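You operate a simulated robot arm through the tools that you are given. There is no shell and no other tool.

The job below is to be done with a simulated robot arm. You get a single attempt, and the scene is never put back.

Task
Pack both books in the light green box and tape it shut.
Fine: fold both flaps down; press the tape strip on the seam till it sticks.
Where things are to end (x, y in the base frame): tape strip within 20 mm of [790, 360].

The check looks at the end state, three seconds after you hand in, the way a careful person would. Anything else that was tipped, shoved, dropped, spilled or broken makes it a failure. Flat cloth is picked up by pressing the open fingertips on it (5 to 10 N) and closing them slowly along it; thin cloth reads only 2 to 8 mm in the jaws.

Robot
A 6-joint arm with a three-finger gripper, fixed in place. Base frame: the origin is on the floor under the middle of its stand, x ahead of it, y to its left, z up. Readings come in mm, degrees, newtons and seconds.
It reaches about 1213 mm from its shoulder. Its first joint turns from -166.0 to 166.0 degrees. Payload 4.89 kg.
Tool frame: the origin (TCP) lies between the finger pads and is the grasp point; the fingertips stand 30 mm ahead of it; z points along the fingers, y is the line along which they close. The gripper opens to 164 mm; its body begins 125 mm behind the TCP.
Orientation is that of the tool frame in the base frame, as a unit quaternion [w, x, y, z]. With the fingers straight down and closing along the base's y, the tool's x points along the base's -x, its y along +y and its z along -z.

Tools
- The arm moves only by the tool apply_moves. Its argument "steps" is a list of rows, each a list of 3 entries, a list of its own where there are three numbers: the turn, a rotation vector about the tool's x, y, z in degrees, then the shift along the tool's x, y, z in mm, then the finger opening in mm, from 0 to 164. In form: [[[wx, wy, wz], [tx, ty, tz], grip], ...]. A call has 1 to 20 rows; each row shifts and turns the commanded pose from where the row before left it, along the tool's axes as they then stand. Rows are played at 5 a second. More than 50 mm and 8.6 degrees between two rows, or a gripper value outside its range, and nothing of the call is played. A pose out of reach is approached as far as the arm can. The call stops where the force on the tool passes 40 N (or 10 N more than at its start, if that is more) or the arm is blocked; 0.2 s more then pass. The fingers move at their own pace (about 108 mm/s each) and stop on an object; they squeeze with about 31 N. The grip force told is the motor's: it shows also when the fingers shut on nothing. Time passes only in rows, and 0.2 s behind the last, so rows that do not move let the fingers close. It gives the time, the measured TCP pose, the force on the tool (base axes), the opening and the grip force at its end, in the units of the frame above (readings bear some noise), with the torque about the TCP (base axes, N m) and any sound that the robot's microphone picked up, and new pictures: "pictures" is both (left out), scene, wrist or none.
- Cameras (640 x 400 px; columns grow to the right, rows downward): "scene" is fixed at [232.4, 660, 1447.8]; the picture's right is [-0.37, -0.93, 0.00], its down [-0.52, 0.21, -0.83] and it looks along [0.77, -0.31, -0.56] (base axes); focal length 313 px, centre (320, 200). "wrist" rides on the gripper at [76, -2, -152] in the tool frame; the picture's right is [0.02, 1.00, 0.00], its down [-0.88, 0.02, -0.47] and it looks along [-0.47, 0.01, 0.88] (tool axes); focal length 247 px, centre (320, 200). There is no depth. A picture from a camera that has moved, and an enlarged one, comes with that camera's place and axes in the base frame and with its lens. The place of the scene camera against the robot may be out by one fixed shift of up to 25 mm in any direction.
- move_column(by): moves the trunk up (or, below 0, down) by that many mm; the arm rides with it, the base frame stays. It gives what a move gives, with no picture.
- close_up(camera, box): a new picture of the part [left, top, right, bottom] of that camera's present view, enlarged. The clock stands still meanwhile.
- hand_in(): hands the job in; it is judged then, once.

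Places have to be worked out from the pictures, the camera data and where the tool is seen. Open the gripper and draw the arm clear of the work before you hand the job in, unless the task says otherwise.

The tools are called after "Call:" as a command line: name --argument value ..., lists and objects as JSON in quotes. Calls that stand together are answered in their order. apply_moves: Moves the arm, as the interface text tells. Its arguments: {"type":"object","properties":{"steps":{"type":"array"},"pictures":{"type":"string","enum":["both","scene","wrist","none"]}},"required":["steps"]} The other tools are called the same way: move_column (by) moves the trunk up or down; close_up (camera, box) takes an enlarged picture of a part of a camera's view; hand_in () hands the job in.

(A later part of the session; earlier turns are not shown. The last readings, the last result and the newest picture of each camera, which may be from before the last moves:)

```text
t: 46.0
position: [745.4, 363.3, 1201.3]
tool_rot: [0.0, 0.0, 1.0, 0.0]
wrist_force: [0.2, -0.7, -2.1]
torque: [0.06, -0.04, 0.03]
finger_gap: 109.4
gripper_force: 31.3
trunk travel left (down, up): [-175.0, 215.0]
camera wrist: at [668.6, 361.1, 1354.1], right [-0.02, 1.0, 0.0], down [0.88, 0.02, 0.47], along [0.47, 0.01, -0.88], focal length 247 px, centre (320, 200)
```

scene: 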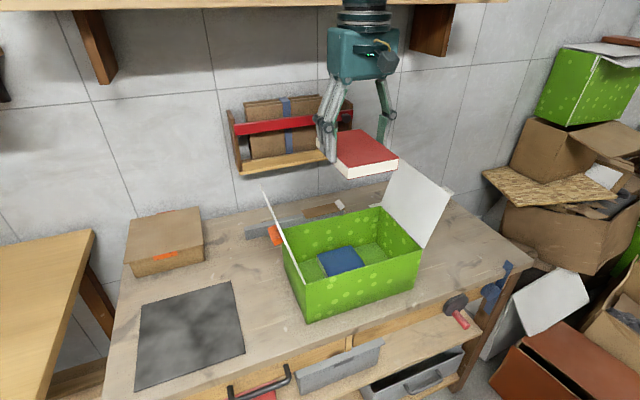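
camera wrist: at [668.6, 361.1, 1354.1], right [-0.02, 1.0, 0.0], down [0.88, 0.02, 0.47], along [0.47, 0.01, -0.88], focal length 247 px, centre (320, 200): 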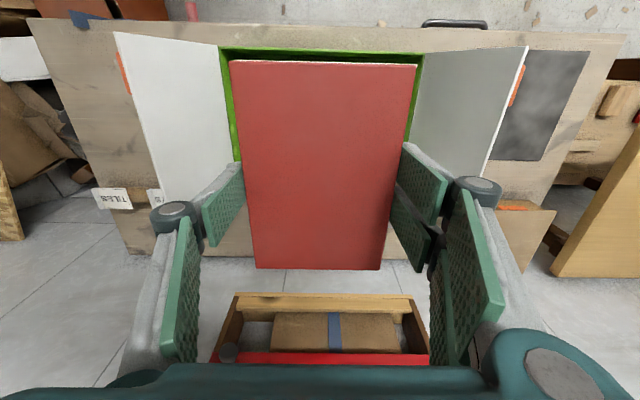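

The red book is centred over the box, so I descend to just above the blue book.

Call:
apply_moves --steps '[[[0, 0, 0], [0, 0, 40], 90], [[0, 0, 0], [0, 0, 40], 90], [[0, 0, 0], [0, 0, 40], 90], [[0, 0, 0], [0, 0, 40], 90], [[0, 0, 0], [0, 0, 40], 90], [[0, 0, 0], [0, 0, 40], 90], [[0, 0, 0], [0, 0, 30], 90], [[0, 0, 0], [0, 0, 25], 90], [[0, 0, 0], [0, 0, 15], 90], [[0, 0, 0], [0, 0, 6], 90], [[0, 0, 0], [0, 0, 0], 90]]' --pictures "wrist"

Call:
apply_moves --steps '[[[0, 0, 0], [0, 0, 4], 90], [[0, 0, 0], [0, 0, 3], 90], [[0, 0, 0], [0, 0, 2], 90], [[0, 0, 0], [0, 0, 2], 90], [[0, 0, 0], [0, 0, 0], 90]]' --pictures "none"

```text
t: 48.4
position: [744.9, 365.5, 886.5]
tool_rot: [0.001, 0.0, 1.0, 0.0]
wrist_force: [0.6, 0.4, -2.9]
torque: [-0.03, 0.03, -0.02]
finger_gap: 109.5
gripper_force: 30.8
trunk travel left (down, up): [-175.0, 215.0]
camera wrist: at [668.3, 362.7, 1039.0], right [-0.02, 1.0, 0.0], down [0.88, 0.02, 0.47], along [0.47, 0.01, -0.88], focal length 247 px, centre (320, 200)
```

wrist: 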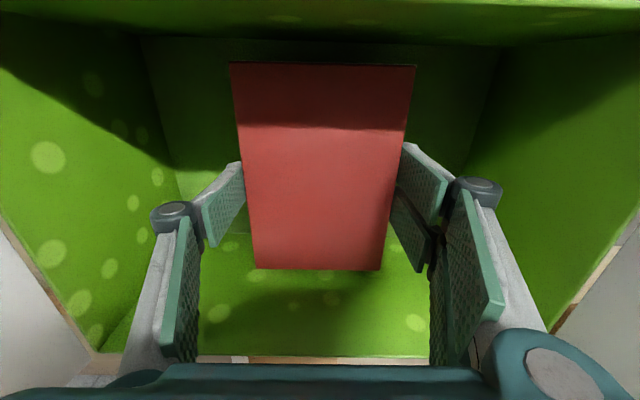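

```text
t: 49.6
position: [745.4, 365.0, 875.0]
tool_rot: [0.0, 0.0, 1.0, -0.001]
wrist_force: [-0.1, 0.1, -2.4]
torque: [0.03, 0.03, 0.0]
finger_gap: 109.7
gripper_force: 31.2
trunk travel left (down, up): [-175.0, 215.0]
```

No contact at 875 yet, so I continue in 1.5 mm steps.

Call:
apply_moves --steps '[[[0, 0, 0], [0, 0, 1.5], 90], [[0, 0, 0], [0, 0, 1.5], 90], [[0, 0, 0], [0, 0, 1], 90], [[0, 0, 0], [0, 0, 0], 90]]' --pictures "none"

Call:
apply_moves --steps '[[[0, 0, 0], [0, 0, 1], 90], [[0, 0, 0], [0, 0, 1], 90], [[0, 0, 0], [0, 0, 0], 90]]' --pictures "none"

```text
t: 50.6
position: [745.3, 365.3, 870.4]
tool_rot: [-0.001, 0.0, 1.0, 0.0]
wrist_force: [0.4, -0.1, -2.4]
torque: [-0.03, -0.04, 0.01]
finger_gap: 109.5
gripper_force: 30.9
trunk travel left (down, up): [-175.0, 215.0]
```

```text
t: 51.4
position: [744.2, 365.0, 869.6]
tool_rot: [0.002, 0.0, 1.0, 0.0]
wrist_force: [6.0, 1.3, 23.4]
torque: [0.0, -0.13, 0.04]
finger_gap: 109.7
gripper_force: 30.7
trunk travel left (down, up): [-175.0, 215.0]
```

The red book has landed on the blue one (23 N). I back off 1 mm, release slowly and rise.

Call:
apply_moves --steps '[[[0, 0, 0], [0, 0, -1.5], 104], [[0, 0, 0], [0, 0, 0], 110], [[0, 0, 0], [0, 0, 0], 116], [[0, 0, 0], [0, 0, 0], 124], [[0, 0, 0], [0, 0, 0], 132], [[0, 0, 0], [0, 0, 0], 136], [[0, 0, 0], [0, 0, -10], 136], [[0, 0, 0], [0, 0, -20], 136], [[0, 0, 0], [0, 0, -30], 136], [[0, 0, 0], [0, 0, -40], 136], [[0, 0, 0], [0, 0, -40], 136], [[0, 0, 0], [0, 0, -40], 136], [[0, 0, 0], [0, 0, -40], 136], [[0, 0, 0], [0, 0, -40], 136], [[0, 0, 0], [0, 0, -40], 136], [[0, 0, 0], [0, 0, 0], 136]]' --pictures "both"

```text
t: 54.8
position: [746.2, 365.9, 1171.5]
tool_rot: [0.0, 0.0, 1.0, 0.0]
wrist_force: [-0.6, -0.6, 0.7]
torque: [0.0, -0.06, 0.0]
finger_gap: 136.0
gripper_force: 0.1
trunk travel left (down, up): [-175.0, 215.0]
camera wrist: at [669.7, 363.3, 1324.0], right [-0.02, 1.0, 0.0], down [0.88, 0.02, 0.47], along [0.47, 0.01, -0.88], focal length 247 px, centre (320, 200)
```

scene: 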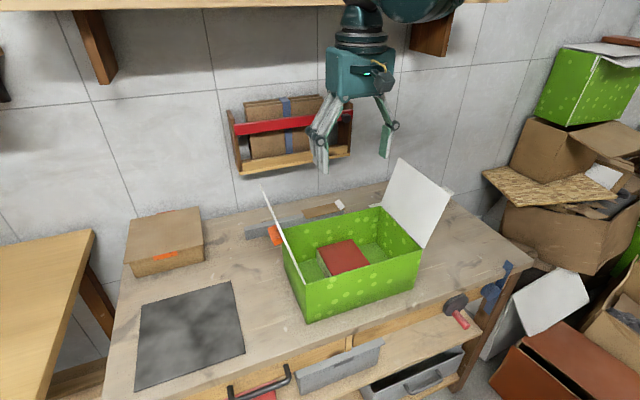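
wrist: 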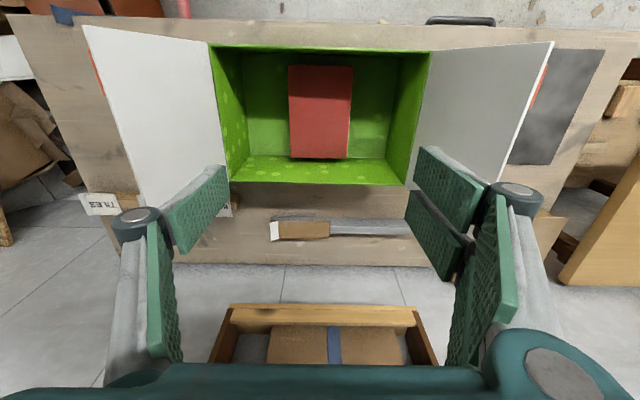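

Both books are stacked inside the box. Next come the flaps: I close the fingers, move outside the -y flap (its outer edge is near y≈175, z≈1085), and look before pushing.

Call:
apply_moves --steps '[[[0, 0, 0], [0, 0, -10], 60], [[0, 0, 0], [-10, -40, 0], 0], [[0, 0, 0], [-10, -40, 0], 0], [[0, 0, 0], [-10, -40, 0], 0], [[0, 0, 0], [0, -40, 0], 0], [[0, 0, 0], [0, -40, 0], 0], [[0, 0, 0], [0, -40, 0], 0], [[0, 0, 0], [0, -30, 0], 0], [[0, 0, 0], [0, 0, 0], 0]]' --pictures "both"

```text
t: 56.8
position: [777.8, 93.6, 1178.7]
tool_rot: [0.0, 0.0, 1.0, 0.0]
wrist_force: [-0.1, -0.8, 0.0]
torque: [0.04, -0.01, -0.01]
finger_gap: 0.0
gripper_force: 30.7
trunk travel left (down, up): [-175.0, 215.0]
camera wrist: at [700.9, 90.7, 1332.1], right [-0.02, 1.0, 0.0], down [0.88, 0.02, 0.47], along [0.47, 0.01, -0.88], focal length 247 px, centre (320, 200)
```

scene: 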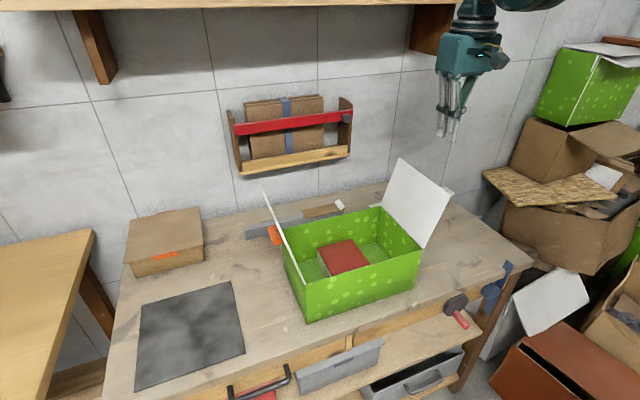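
wrist: 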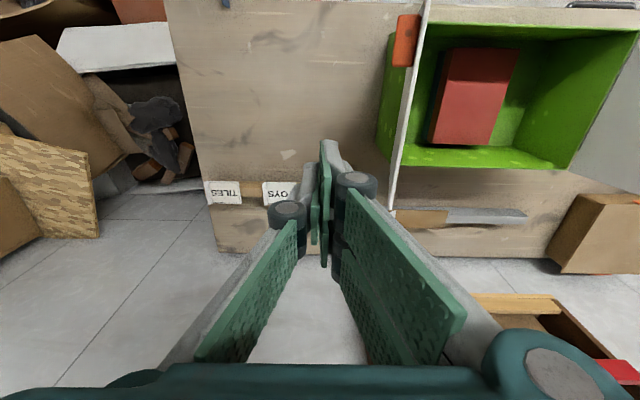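

The closed fingers hang at y≈94, clear of the flap. I lower them so the tips are at about 1035 mm, just beside the flap's upper part.

Call:
apply_moves --steps '[[[0, 0, 0], [0, 0, 35], 0], [[0, 0, 0], [0, 0, 35], 0], [[0, 0, 0], [0, 0, 35], 0], [[0, 0, 0], [0, 0, 9], 0], [[0, 0, 0], [0, 0, 0], 0]]' --pictures "both"

```text
t: 58.0
position: [776.4, 94.9, 1065.4]
tool_rot: [0.001, 0.0, 1.0, 0.0]
wrist_force: [0.1, -0.5, 0.0]
torque: [0.0, 0.09, -0.01]
finger_gap: 0.0
gripper_force: 31.0
trunk travel left (down, up): [-175.0, 215.0]
camera wrist: at [699.5, 92.4, 1219.2], right [-0.02, 1.0, 0.0], down [0.88, 0.02, 0.47], along [0.47, 0.01, -0.88], focal length 247 px, centre (320, 200)
```

scene: 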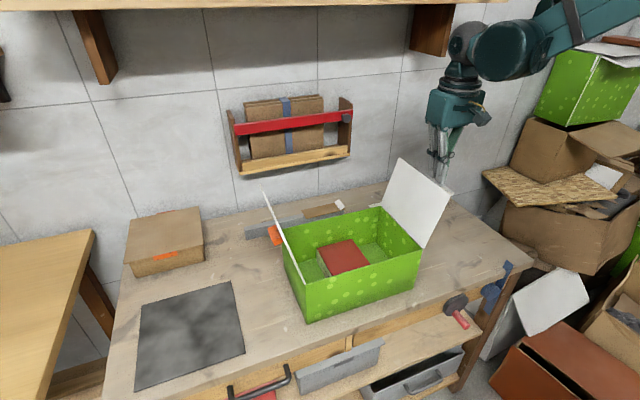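
wrist: 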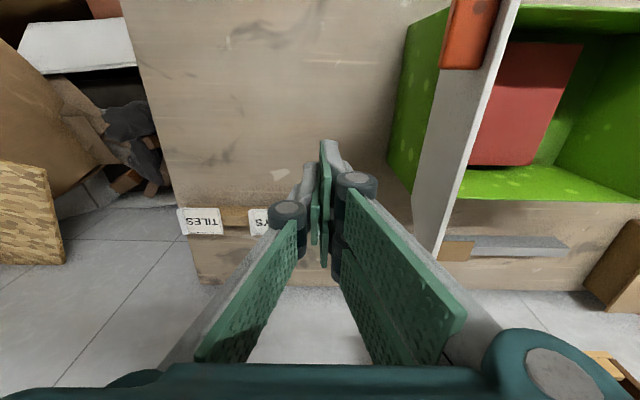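

The flap stands to the +y side of the fingers, with the knob nearer the robot than my contact line. I push +y gently to y≈175 and check the force.

Call:
apply_moves --steps '[[[0, 0, 0], [0, 10, 0], 0], [[0, 0, 0], [0, 10, 0], 0], [[0, 0, 0], [0, 10, 0], 0], [[0, 0, 0], [0, 10, 0], 0], [[0, 0, 0], [0, 10, 0], 0], [[0, 0, 0], [0, 10, 0], 0], [[0, 0, 0], [0, 10, 0], 0], [[0, 0, 0], [0, 10, 0], 0], [[0, 0, 0], [0, 0, 0], 0]]' --pictures "both"

```text
t: 60.0
position: [775.0, 174.2, 1064.1]
tool_rot: [0.0, 0.0, 1.0, 0.0]
wrist_force: [0.3, -0.1, -0.2]
torque: [-0.01, -0.01, 0.0]
finger_gap: 0.1
gripper_force: 30.2
trunk travel left (down, up): [-175.0, 215.0]
camera wrist: at [699.0, 172.9, 1218.2], right [-0.02, 1.0, 0.0], down [0.88, 0.02, 0.47], along [0.47, 0.01, -0.88], focal length 247 px, centre (320, 200)
```

scene: 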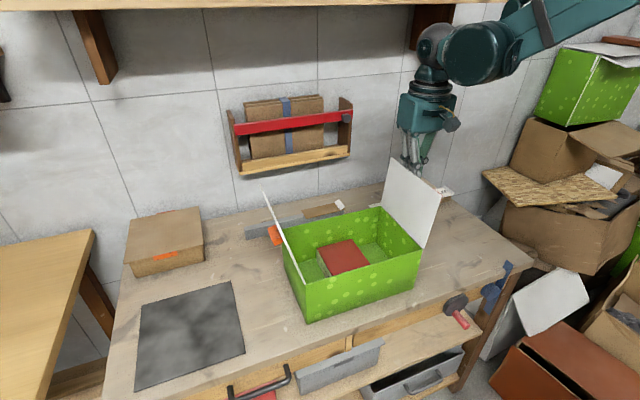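
wrist: 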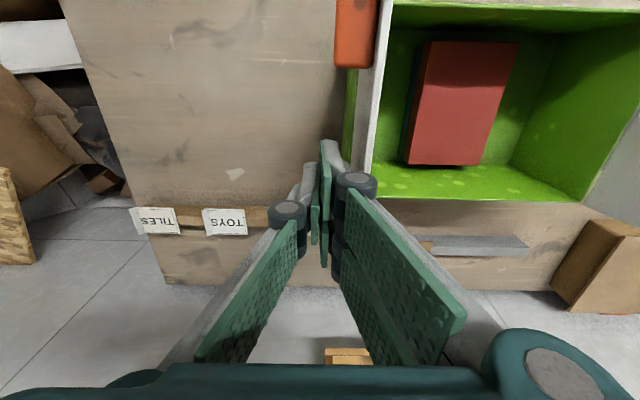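

The flap follows easily with almost no force and is about upright. I continue in an arc: +y first, then +y and down, to fold it over.

Call:
apply_moves --steps '[[[0, 0, 0], [0, 12, 0], 0], [[0, 0, 0], [0, 12, 0], 0], [[0, 0, 0], [0, 12, 0], 0], [[0, 0, 0], [0, 12, 0], 0], [[0, 0, 0], [0, 12, 0], 0], [[0, 0, 0], [0, 12, 0], 0], [[0, 0, 0], [0, 12, 0], 0], [[0, 0, 0], [0, 12, 5], 0], [[0, 0, 0], [0, 12, 9], 0], [[0, 0, 0], [0, 10, 12], 0], [[0, 0, 0], [0, 8, 12], 0], [[0, 0, 0], [0, 0, 0], 0]]' --pictures "both"

```text
t: 62.6
position: [776.2, 300.0, 1027.2]
tool_rot: [-0.001, 0.0, 1.0, -0.001]
wrist_force: [0.9, 0.1, -0.2]
torque: [-0.02, 0.02, -0.01]
finger_gap: 0.1
gripper_force: 31.0
trunk travel left (down, up): [-175.0, 215.0]
camera wrist: at [699.7, 298.5, 1180.1], right [-0.02, 1.0, 0.0], down [0.88, 0.02, 0.47], along [0.47, 0.01, -0.88], focal length 247 px, centre (320, 200)
```

scene: 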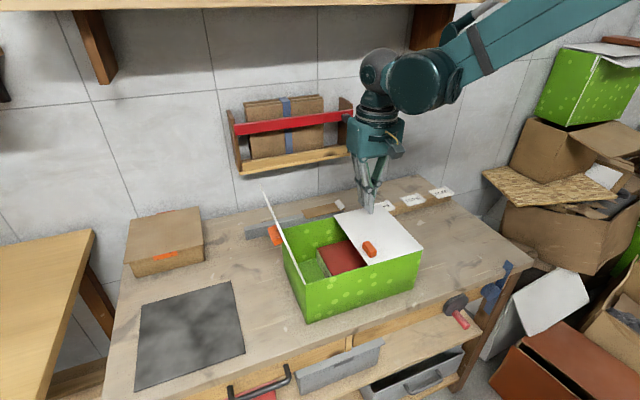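
wrist: 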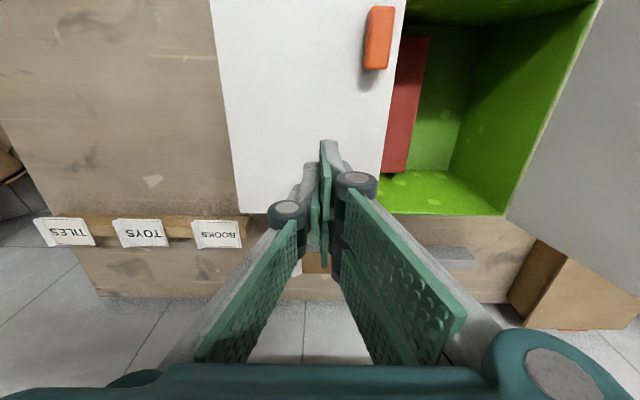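

The -y flap has folded over. I zoom in to see whether it is flat.

Call:
close_up --camera "scene" --box '[250, 170, 450, 330]'

Call:
close_up --camera "wrist" --box '[200, 0, 600, 250]'

```text
2.50 times, centred on (350, 250) of scene
camera zoom: at [232.4, 660.0, 1447.8], right [-0.37, -0.93, 0.0], down [-0.52, 0.21, -0.83], along [0.77, -0.31, -0.56], focal length 782 px, centre (245, 75)
```

zoom: 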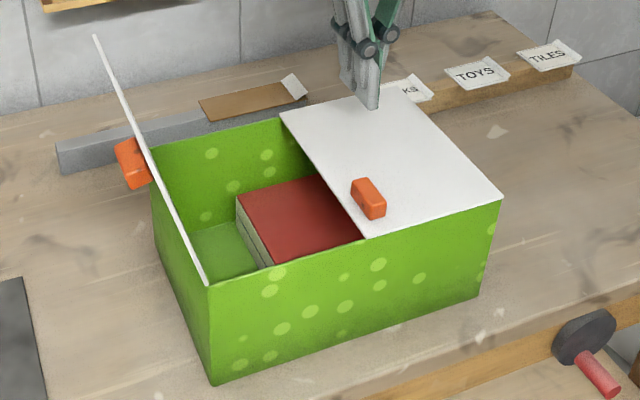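

```text
1.60 times, centred on (400, 125) of wrist
camera zoom: at [699.7, 298.5, 1180.1], right [-0.02, 1.0, 0.0], down [0.88, 0.02, 0.47], along [0.47, 0.01, -0.88], focal length 395 px, centre (192, 320)
```

zoom: 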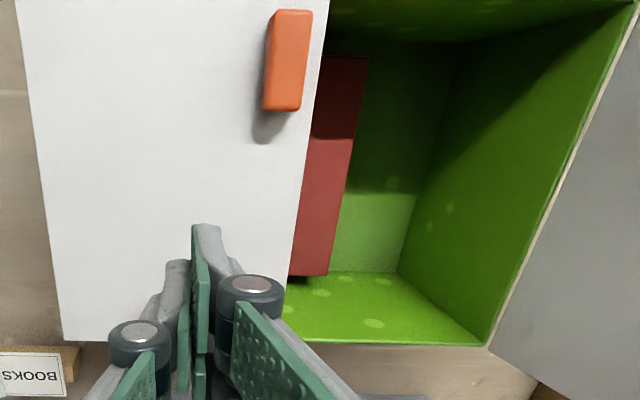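

The -y flap lies flat with its edge at y≈366, and its knob is at about x 662–698, y 330–352. Now I raise, cross over and come down outside the +y flap.

Call:
apply_moves --steps '[[[0, 0, 0], [0, 0, -41], 0], [[0, 0, 0], [0, 0, -41], 0], [[0, 0, 0], [0, 0, -41], 0], [[0, 0, 0], [0, 0, -41], 0], [[0, 0, 0], [0, 42, 0], 0], [[0, 0, 0], [0, 42, 0], 0], [[0, 0, 0], [0, 42, 0], 0], [[0, 0, 0], [0, 42, 0], 0], [[0, 0, 0], [0, 42, 0], 0], [[0, 0, 0], [0, 42, 0], 0], [[0, 0, 0], [0, 42, 0], 0], [[0, 0, 0], [0, 42, 0], 0], [[0, 0, 0], [0, 0, 42], 0], [[0, 0, 0], [0, 0, 42], 0], [[0, 0, 0], [0, 0, 42], 0], [[0, 0, 0], [0, 0, 0], 0]]' --pictures "both"

```text
t: 66.0
position: [776.0, 637.3, 1064.6]
tool_rot: [0.0, 0.0, 1.0, -0.001]
wrist_force: [0.8, -0.4, -0.9]
torque: [-0.05, 0.06, 0.0]
finger_gap: 0.0
gripper_force: 31.0
trunk travel left (down, up): [-175.0, 215.0]
camera wrist: at [698.6, 634.4, 1217.2], right [-0.02, 1.0, 0.0], down [0.88, 0.02, 0.47], along [0.47, 0.01, -0.88], focal length 247 px, centre (320, 200)
```

scene: 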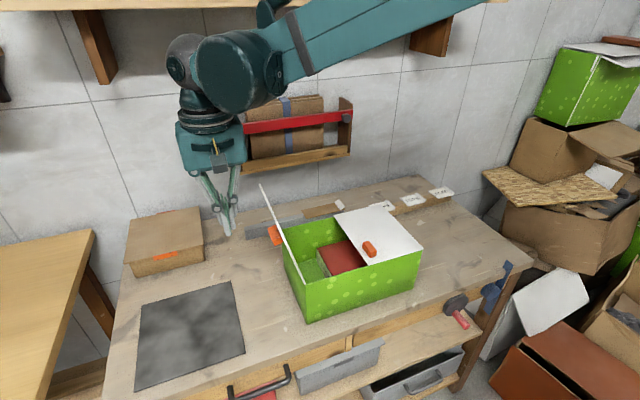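
wrist: 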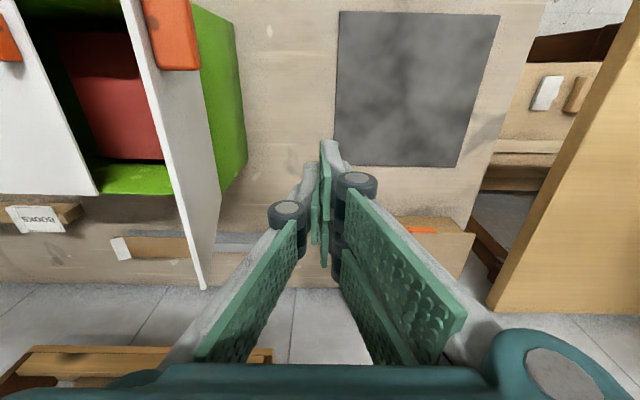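

The folded flap stays down. I push the +y flap toward -y in the mirrored arc.

Call:
apply_moves --steps '[[[0, 0, 0], [0, -12, 0], 0], [[0, 0, 0], [0, -12, 0], 0], [[0, 0, 0], [0, -12, 0], 0], [[0, 0, 0], [0, -12, 0], 0], [[0, 0, 0], [0, -12, 0], 0], [[0, 0, 0], [0, -12, 0], 0], [[0, 0, 0], [0, -12, 0], 0], [[0, 0, 0], [0, -12, 0], 0], [[0, 0, 0], [0, 0, 0], 0]]' --pictures "scene"

Call:
apply_moves --steps '[[[0, 0, 0], [0, -12, 0], 0], [[0, 0, 0], [0, -12, 0], 0], [[0, 0, 0], [0, -12, 0], 0], [[0, 0, 0], [0, -12, 0], 0], [[0, 0, 0], [0, -12, 0], 0], [[0, 0, 0], [0, -12, 5], 0], [[0, 0, 0], [0, -12, 9], 0], [[0, 0, 0], [0, -12, 12], 0], [[0, 0, 0], [0, -10, 12], 0], [[0, 0, 0], [0, -8, 12], 0], [[0, 0, 0], [0, 0, 0], 0]]' --pictures "both"

```text
t: 68.0
position: [775.1, 540.6, 1065.1]
tool_rot: [0.001, 0.0, 1.0, 0.001]
wrist_force: [0.0, 1.5, -0.6]
torque: [0.01, -0.03, 0.03]
finger_gap: 0.2
gripper_force: 31.1
trunk travel left (down, up): [-175.0, 215.0]
```

scene: 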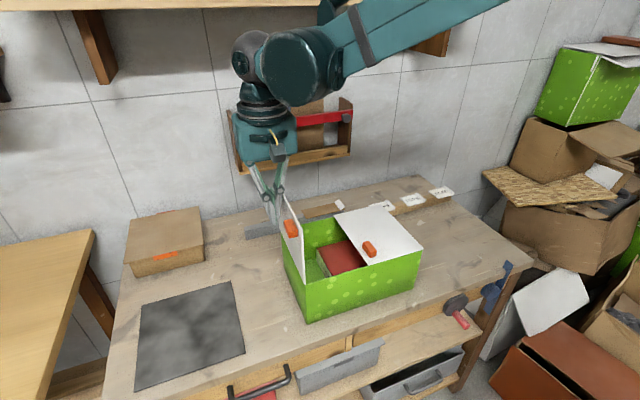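

```text
t: 70.4
position: [774.3, 428.1, 1015.1]
tool_rot: [-0.001, 0.0, 1.0, 0.0]
wrist_force: [0.3, -0.6, -0.2]
torque: [0.01, 0.01, -0.01]
finger_gap: 0.1
gripper_force: 31.4
trunk travel left (down, up): [-175.0, 215.0]
camera wrist: at [698.5, 425.4, 1168.0], right [-0.02, 1.0, 0.0], down [0.88, 0.02, 0.47], along [0.47, 0.01, -0.88], focal length 247 px, centre (320, 200)
```

scene: 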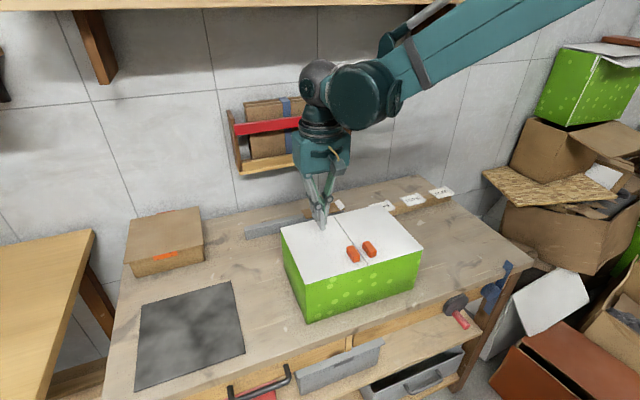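
wrist: 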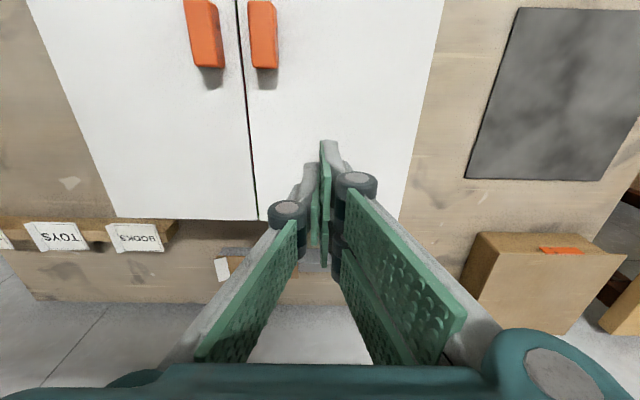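

Both flaps are folded flat with a narrow seam at y≈361. I zoom in to check.

Call:
close_up --camera "scene" --box '[260, 190, 440, 330]'

Call:
close_up --camera "wrist" --box '[20, 0, 460, 290]'

```text
2.86 times, centred on (350, 260) of scene
camera zoom: at [232.4, 660.0, 1447.8], right [-0.37, -0.93, 0.0], down [-0.52, 0.21, -0.83], along [0.77, -0.31, -0.56], focal length 893 px, centre (234, 29)
```

zoom: 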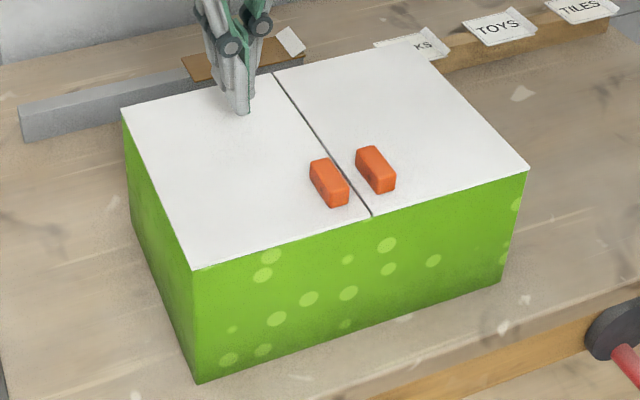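

```text
1.38 times, centred on (240, 145) of wrist
camera zoom: at [698.5, 425.4, 1168.0], right [-0.02, 1.0, 0.0], down [0.88, 0.02, 0.47], along [0.47, 0.01, -0.88], focal length 341 px, centre (430, 276)
```

zoom: 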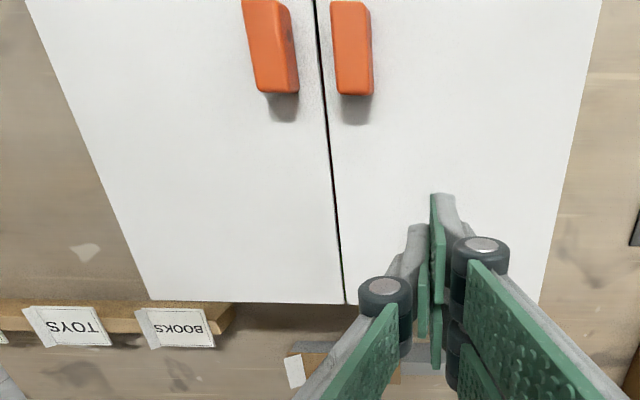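

Both flaps lie flat. Next I look at the tape strip from close by: I raise and move toward (870, 290, 1085), staying clear of the wall rack at x≈1100.

Call:
apply_moves --steps '[[[0, 0, 0], [0, 0, -35], 60], [[0, 0, 0], [0, 0, -35], 100], [[0, 0, 0], [-25, -35, 0], 100], [[0, 0, 0], [-25, -35, 0], 100], [[0, 0, 0], [-25, -35, 0], 100], [[0, 0, 0], [-21, -33, 0], 100], [[0, 0, 0], [0, 0, 0], 100]]' --pictures "both"

```text
t: 72.0
position: [871.0, 288.5, 1082.4]
tool_rot: [-0.001, -0.001, 1.0, 0.001]
wrist_force: [-0.5, -0.7, 0.4]
torque: [0.05, 0.02, -0.01]
finger_gap: 99.9
gripper_force: 0.1
trunk travel left (down, up): [-175.0, 215.0]
camera wrist: at [795.7, 286.3, 1235.7], right [-0.02, 1.0, 0.0], down [0.88, 0.02, 0.47], along [0.47, 0.01, -0.88], focal length 247 px, centre (320, 200)
```

scene: 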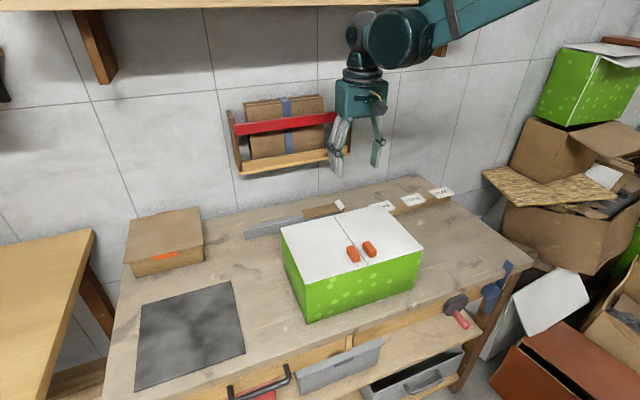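
wrist: 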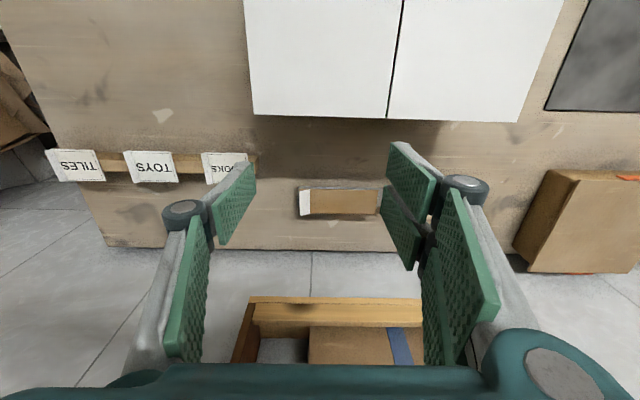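

I zoom in on the tape strip and the space behind it.

Call:
close_up --camera "wrist" --box '[270, 160, 410, 250]'

Call:
close_up --camera "scene" --box '[230, 180, 400, 260]'

Call:
close_up --camera "wrist" --box '[170, 140, 470, 380]'

```text
4.44 times, centred on (340, 205) of wrist
camera zoom: at [795.7, 286.3, 1235.7], right [-0.02, 1.0, 0.0], down [0.88, 0.02, 0.47], along [0.47, 0.01, -0.88], focal length 1098 px, centre (231, 178)
```

zoom: 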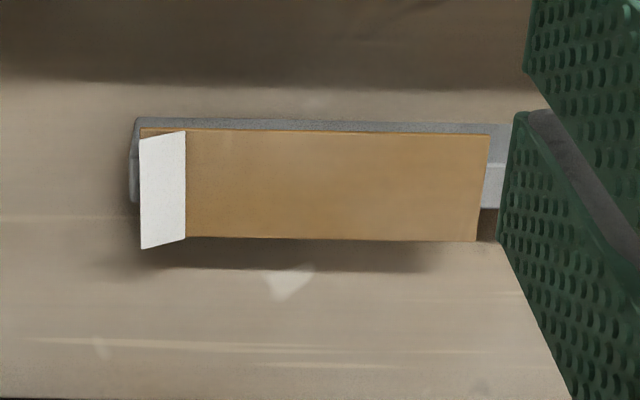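

```text
3.76 times, centred on (315, 220) of scene
camera zoom: at [232.4, 660.0, 1447.8], right [-0.37, -0.93, 0.0], down [-0.52, 0.21, -0.83], along [0.77, -0.31, -0.56], focal length 1177 px, centre (339, 125)
```

zoom: 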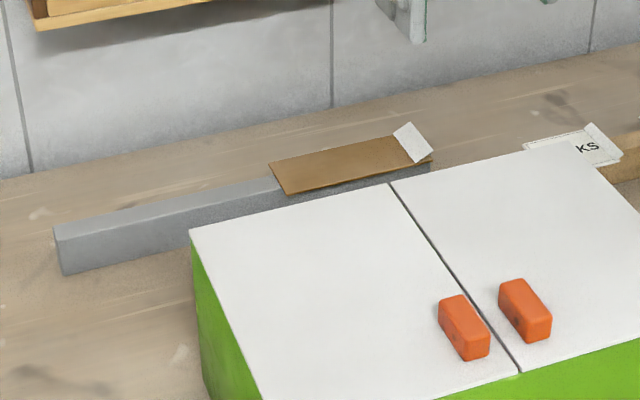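

```text
1.67 times, centred on (320, 260) of wrist
camera zoom: at [795.7, 286.3, 1235.7], right [-0.02, 1.0, 0.0], down [0.88, 0.02, 0.47], along [0.47, 0.01, -0.88], focal length 412 px, centre (320, 100)
```

zoom: 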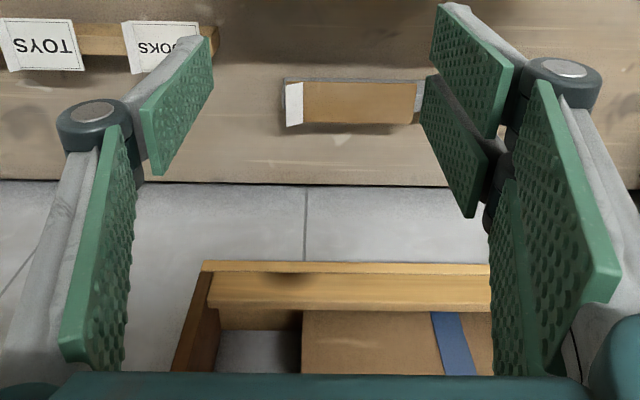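

The strip appears to be about 140 × 50 mm at z≈839 (x 986–1035, y 254–395), balanced on a 20 mm wide bar and overhanging both sides. I zoom tighter on its tab end.

Call:
close_up --camera "wrist" --box '[290, 180, 330, 220]'

Call:
close_up --camera "scene" --box '[295, 190, 355, 230]'

```text
10.00 times, centred on (310, 200) of wrist
camera zoom: at [795.7, 286.3, 1235.7], right [-0.02, 1.0, 0.0], down [0.88, 0.02, 0.47], along [0.47, 0.01, -0.88], focal length 2470 px, centre (420, 200)
```

zoom: 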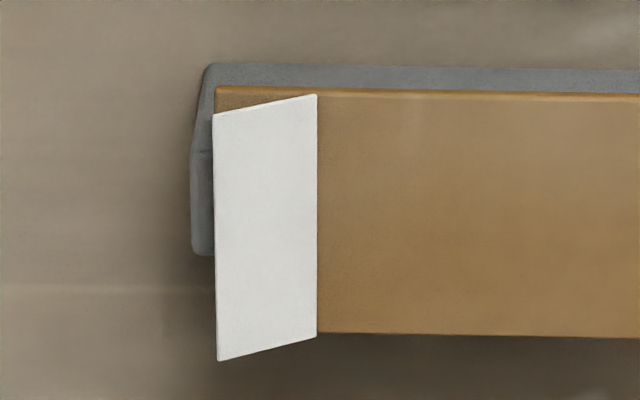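

```text
10.00 times, centred on (325, 210) of scene
camera zoom: at [232.4, 660.0, 1447.8], right [-0.37, -0.93, 0.0], down [-0.52, 0.21, -0.83], along [0.77, -0.31, -0.56], focal length 3127 px, centre (270, 100)
```

zoom: 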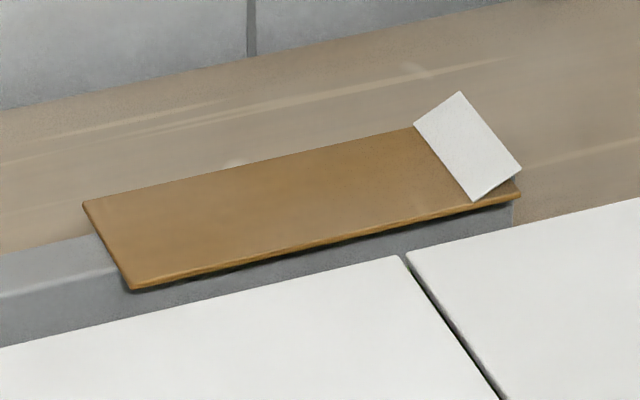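

The strip looks rigid (about 2 mm thick) with its tab lifted at the -y end, so I plan to grip its long edges, straddling the bar. Before going near the wall rack I need the gripper body's width and the rack's front edge.

Call:
close_up --camera "scene" --box '[220, 0, 440, 200]'

Call:
close_up --camera "wrist" --box '[200, 230, 460, 400]'

```text
2.00 times, centred on (330, 100) of scene
camera zoom: at [232.4, 660.0, 1447.8], right [-0.37, -0.93, 0.0], down [-0.52, 0.21, -0.83], along [0.77, -0.31, -0.56], focal length 625 px, centre (300, 400)
```

zoom: 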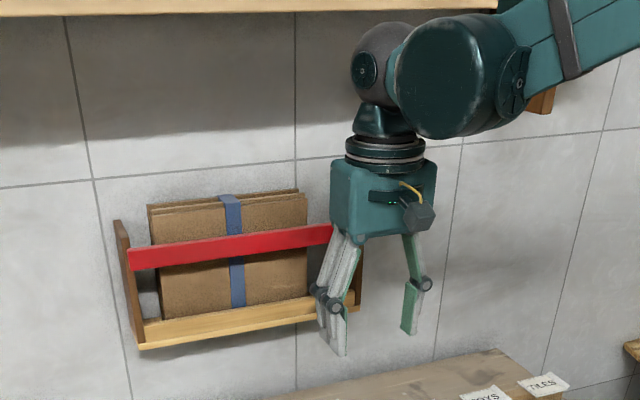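

```text
2.35 times, centred on (330, 315) of wrist
camera zoom: at [795.7, 286.3, 1235.7], right [-0.02, 1.0, 0.0], down [0.88, 0.02, 0.47], along [0.47, 0.01, -0.88], focal length 581 px, centre (296, -71)
```

zoom: 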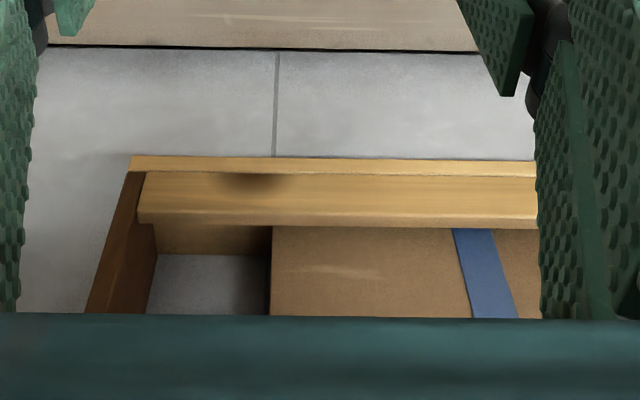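

Gripper body is about ±55 mm wide and the rack's front board starts at x≈1075, z≥993. So I'll turn to yaw 90°, tilt the body 8° back toward the robot, and come in low under the rack. First I rotate and tilt here.

Call:
apply_moves --steps '[[[0, 0, -7.5], [0, 0, 0], 72], [[0, 0, -7.5], [0, 0, 0], 72], [[0, 0, -7.5], [0, 0, 0], 72], [[0, 0, -7.5], [0, 0, 0], 72], [[0, 0, -7.5], [0, 0, 0], 72], [[0, 0, -7.5], [0, 0, 0], 72], [[0, 0, -7.5], [0, 0, 0], 72], [[0, 0, -7.5], [0, 0, 0], 72], [[0, 0, -7.5], [0, 0, 0], 72], [[0, 0, -7.5], [0, 0, 0], 72], [[0, 0, -7.5], [0, 0, 0], 72], [[0, 0, -7.5], [0, 0, 0], 72], [[4, 0, 0], [0, 0, 0], 72], [[4, 0, 0], [0, 0, 0], 72], [[0, 0, 0], [0, 0, 0], 72]]' --pictures "both"

```text
t: 75.2
position: [871.2, 289.5, 1086.7]
tool_rot: [0.05, -0.705, 0.705, -0.05]
wrist_force: [0.2, 0.4, 0.4]
torque: [0.05, -0.04, 0.01]
finger_gap: 72.0
gripper_force: 0.0
trunk travel left (down, up): [-175.0, 215.0]
camera wrist: at [851.4, 211.7, 1237.4], right [-0.99, -0.02, -0.14], down [-0.09, 0.88, 0.47], along [0.11, 0.47, -0.87], focal length 247 px, centre (320, 200)
```

scene: 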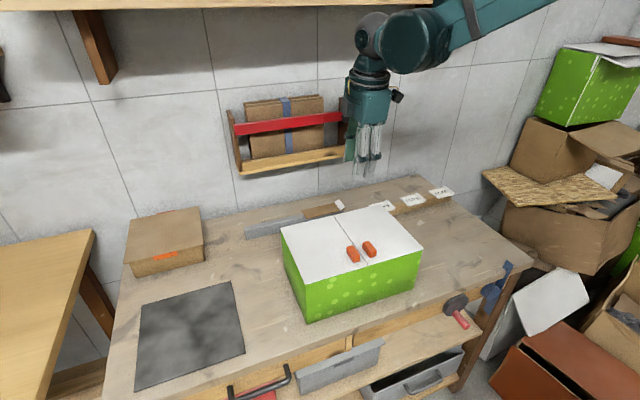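
wrist: 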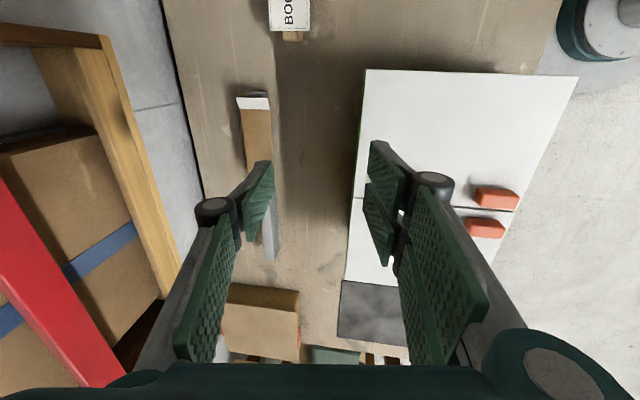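

The view confirms the strip at x≈986–1034 and the rack front at x≈1080, z≈995. I move to (950, 324) at this height and then lower to z≈905, between the box and the rack.

Call:
apply_moves --steps '[[[0, 0, 0], [-17.5, -39, 5.6], 72], [[0, 0, 0], [-17.5, -39, 5.6], 72], [[0, 0, 0], [0, 4.28, 30], 72], [[0, 0, 0], [0, 4.28, 30], 72], [[0, 0, 0], [0, 4.28, 30], 72], [[0, 0, 0], [0, 0, 0], 72]]' --pictures "both"

```text
t: 76.6
position: [950.4, 324.2, 994.2]
tool_rot: [-0.05, 0.706, -0.704, 0.05]
wrist_force: [0.4, 0.5, -0.3]
torque: [0.01, 0.01, 0.02]
finger_gap: 71.8
gripper_force: 0.0
trunk travel left (down, up): [-175.0, 215.0]
camera wrist: at [930.7, 246.8, 1145.8], right [-0.99, -0.02, -0.14], down [-0.09, 0.88, 0.47], along [0.11, 0.47, -0.87], focal length 247 px, centre (320, 200)
```

scene: 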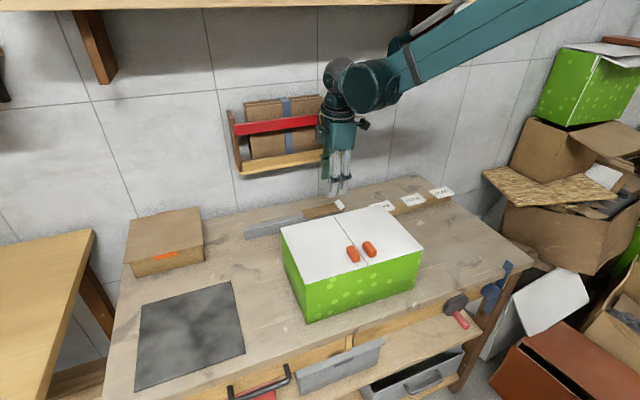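
wrist: 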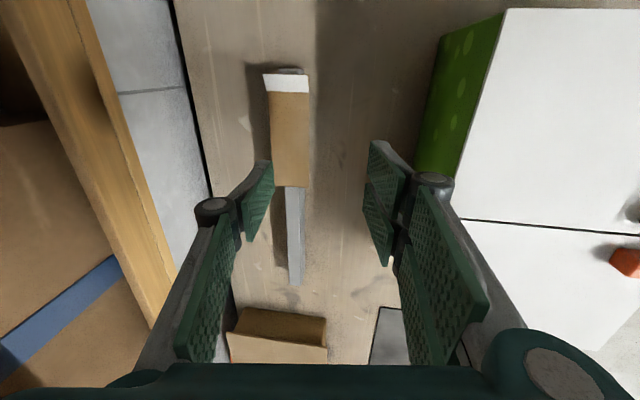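

Clearances look fine: the box lid is to the right and the rack to the left. I descend to z≈905, drifting to x≈960.

Call:
apply_moves --steps '[[[0, 0, 0], [0, 0.9, 29.8], 72], [[0, 0, 0], [0, 0.9, 29.8], 72], [[0, 0, 0], [0, 0.9, 29.8], 72], [[0, 0, 0], [0, 0, 0], 72]]' --pictures "both"

```text
t: 77.6
position: [959.3, 323.5, 904.5]
tool_rot: [-0.049, 0.706, -0.705, 0.049]
wrist_force: [-0.8, 0.6, -0.6]
torque: [-0.06, 0.06, -0.02]
finger_gap: 71.8
gripper_force: 0.0
trunk travel left (down, up): [-175.0, 215.0]
camera wrist: at [940.1, 246.7, 1056.3], right [-0.99, -0.02, -0.14], down [-0.08, 0.88, 0.47], along [0.11, 0.47, -0.87], focal length 247 px, centre (320, 200)
```

scene: 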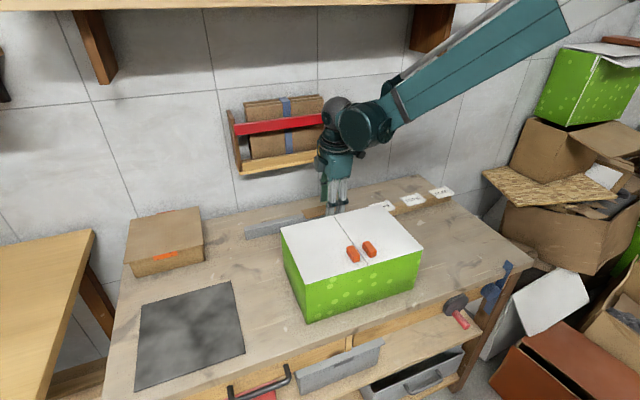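
wrist: 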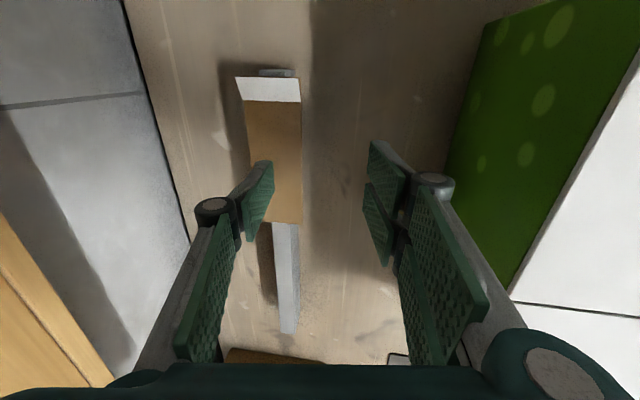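

The fingers are now below rack level. I slide +x about 51 mm so the fingers straddle the strip from above, at z≈905.

Call:
apply_moves --steps '[[[0, 0, 0], [-0.25, -12.6, 1.8], 72], [[0, 0, 0], [-0.25, -12.6, 1.8], 72], [[0, 0, 0], [-0.25, -12.6, 1.8], 72], [[0, 0, 0], [-0.25, -12.6, 1.8], 72], [[0, 0, 0], [0, 0, 0], 72]]' --pictures "both"

```text
t: 78.8
position: [1010.8, 325.3, 906.0]
tool_rot: [0.05, -0.705, 0.705, -0.05]
wrist_force: [-0.7, -0.4, -0.4]
torque: [0.01, -0.02, 0.02]
finger_gap: 71.9
gripper_force: 0.1
trunk travel left (down, up): [-175.0, 215.0]
camera wrist: at [991.1, 248.0, 1057.2], right [-0.99, -0.02, -0.14], down [-0.09, 0.88, 0.47], along [0.11, 0.47, -0.87], focal length 247 px, centre (320, 200)
```

scene: 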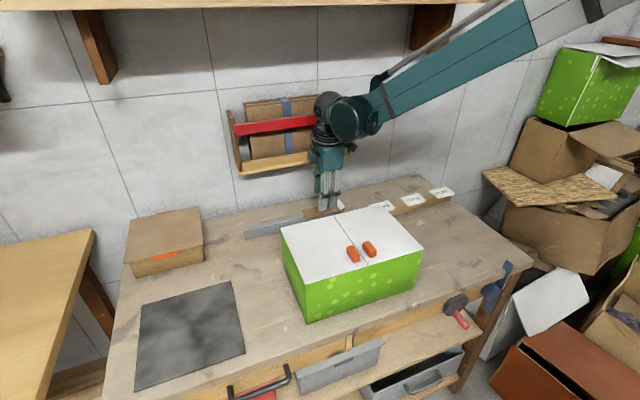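
wrist: 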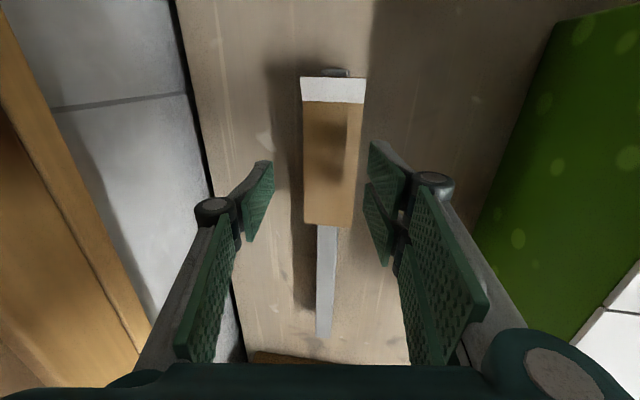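

The strip sits centred between the pads (x≈1010, y≈324.5). I lower 49 mm so the tips straddle the strip and bar without touching.

Call:
apply_moves --steps '[[[0, 0, 0], [0, 1.57, 10], 72], [[0, 0, 0], [0, 1.57, 10], 72], [[0, 0, 0], [0, 1.57, 8], 72], [[0, 0, 0], [0, 1.57, 8], 72], [[0, 0, 0], [0, 1.57, 6], 72], [[0, 0, 0], [0, 1.57, 6], 72], [[0, 0, 0], [0, 0, 0], 72]]' --pictures "both"

```text
t: 80.4
position: [1007.3, 325.5, 855.9]
tool_rot: [0.05, -0.705, 0.706, -0.049]
wrist_force: [-0.4, -0.6, 0.4]
torque: [0.0, -0.01, -0.01]
finger_gap: 72.0
gripper_force: 0.0
trunk travel left (down, up): [-175.0, 215.0]
camera wrist: at [987.7, 248.0, 1008.1], right [-0.99, -0.02, -0.14], down [-0.09, 0.88, 0.47], along [0.11, 0.47, -0.87], focal length 247 px, centre (320, 200)
```

scene: 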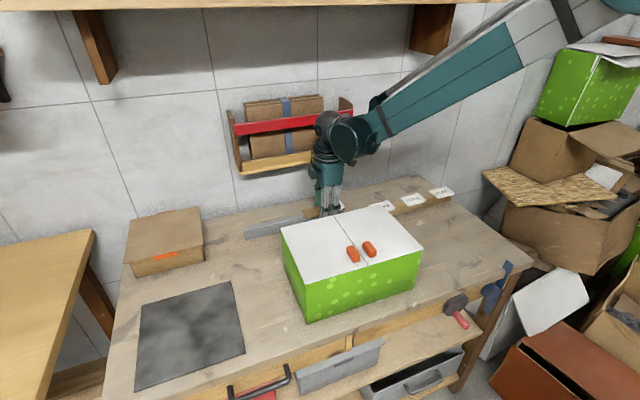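
wrist: 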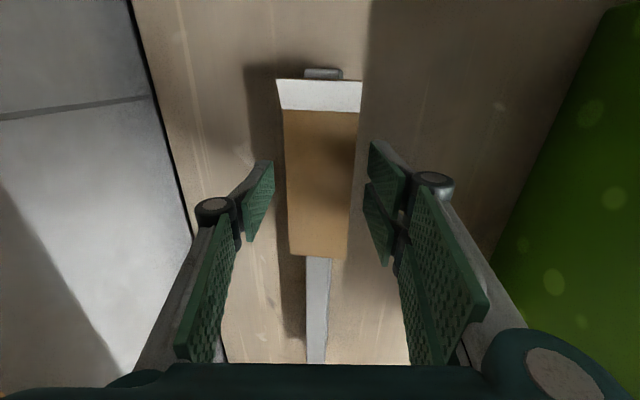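

I check the pad positions against the strip edges before closing.

Call:
close_up --camera "wrist" --box '[230, 60, 430, 280]'

Call:
close_up --camera "scene" --box '[270, 90, 410, 230]'

```text
1.82 times, centred on (330, 170) of wrist
camera zoom: at [987.7, 248.0, 1008.1], right [-0.99, -0.02, -0.14], down [-0.09, 0.88, 0.47], along [0.11, 0.47, -0.87], focal length 449 px, centre (302, 254)
```

zoom: 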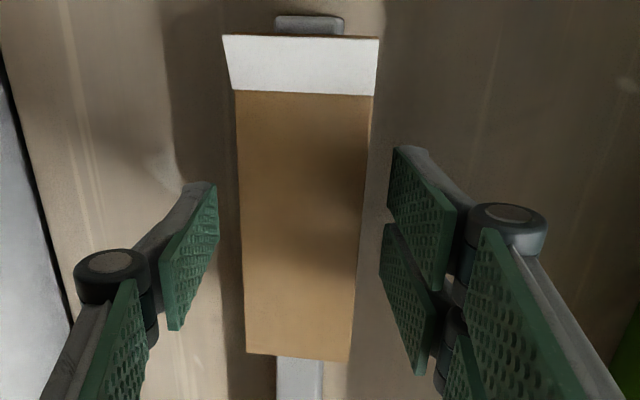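

```text
2.86 times, centred on (340, 160) of scene
camera zoom: at [232.4, 660.0, 1447.8], right [-0.37, -0.93, 0.0], down [-0.52, 0.21, -0.83], along [0.77, -0.31, -0.56], focal length 893 px, centre (263, 314)
```

zoom: 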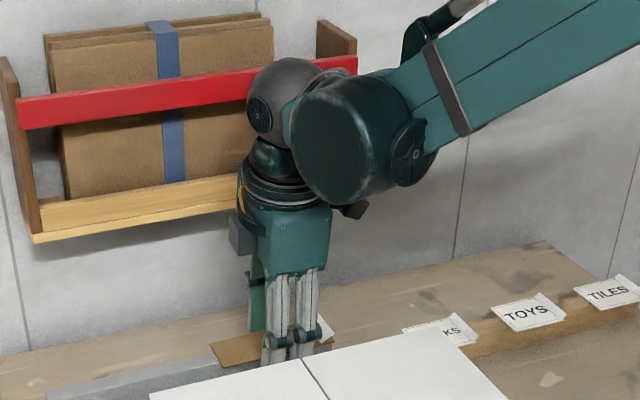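

The strip lies between the pads with roughly equal margins. I close slowly on its long edges.

Call:
apply_moves --steps '[[[0, 0, 0], [0, 0, 0], 66], [[0, 0, 0], [0, 0, 0], 60], [[0, 0, 0], [0, 0, 0], 56], [[0, 0, 0], [0, 0, 0], 53], [[0, 0, 0], [0, 0, 0], 51], [[0, 0, 0], [0, 0, 0], 49], [[0, 0, 0], [0, 0, 0], 47], [[0, 0, 0], [0, 0, 0], 45], [[0, 0, 0], [0, 0, 0], 45]]' --pictures "both"

```text
t: 82.4
position: [1008.0, 325.8, 857.1]
tool_rot: [0.049, -0.705, 0.706, -0.049]
wrist_force: [0.0, 0.3, -0.6]
torque: [-0.02, 0.02, 0.01]
finger_gap: 46.1
gripper_force: 1.7
trunk travel left (down, up): [-175.0, 215.0]
camera wrist: at [987.7, 247.9, 1008.2], right [-0.99, -0.02, -0.14], down [-0.09, 0.88, 0.47], along [0.11, 0.47, -0.87], focal length 247 px, centre (320, 200)
```

scene: 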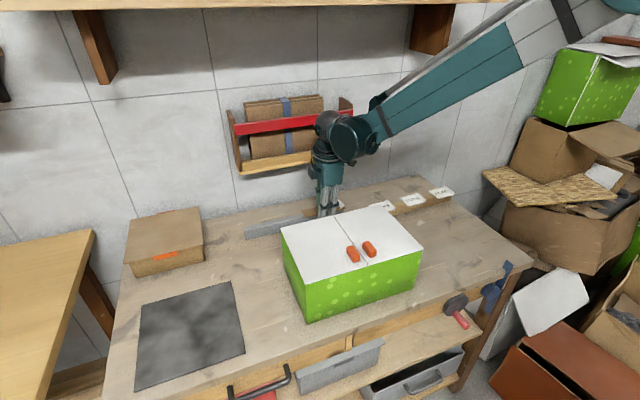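
wrist: 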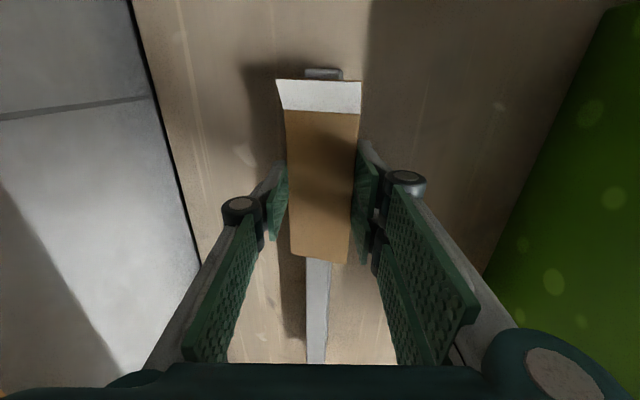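

The gap reads 46.1 mm with a little force: the pads are touching the edges. I squeeze further to see whether the strip holds firm.

Call:
apply_moves --steps '[[[0, 0, 0], [0, 0, 0], 44], [[0, 0, 0], [0, 0, 0], 43], [[0, 0, 0], [0, 0, 0], 42], [[0, 0, 0], [0, 0, 0], 42]]' --pictures "wrist"

Call:
close_up --camera "wrist" --box '[230, 60, 430, 280]'

```text
t: 83.4
position: [1006.9, 325.3, 855.4]
tool_rot: [-0.05, 0.706, -0.705, 0.05]
wrist_force: [0.0, 0.4, -0.2]
torque: [-0.02, 0.05, 0.0]
finger_gap: 41.9
gripper_force: 0.0
trunk travel left (down, up): [-175.0, 215.0]
camera wrist: at [987.7, 247.9, 1008.2], right [-0.99, -0.02, -0.14], down [-0.09, 0.88, 0.47], along [0.11, 0.47, -0.87], focal length 247 px, centre (320, 200)
```

wrist: 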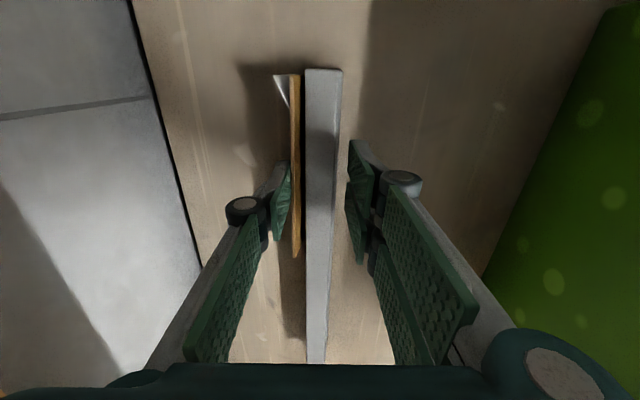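

```text
1.82 times, centred on (330, 170) of wrist
camera zoom: at [987.7, 247.9, 1008.2], right [-0.99, -0.02, -0.14], down [-0.09, 0.88, 0.47], along [0.11, 0.47, -0.87], focal length 449 px, centre (302, 254)
```

zoom: 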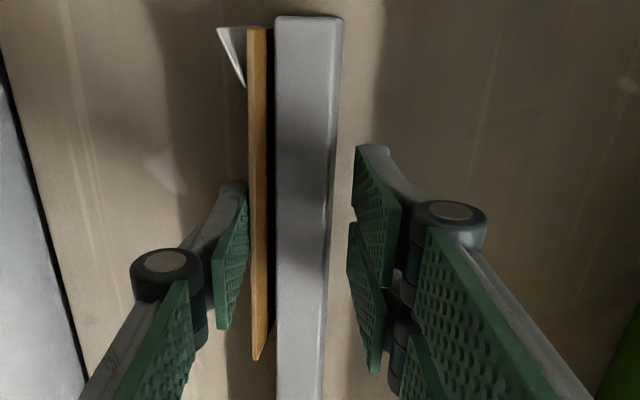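

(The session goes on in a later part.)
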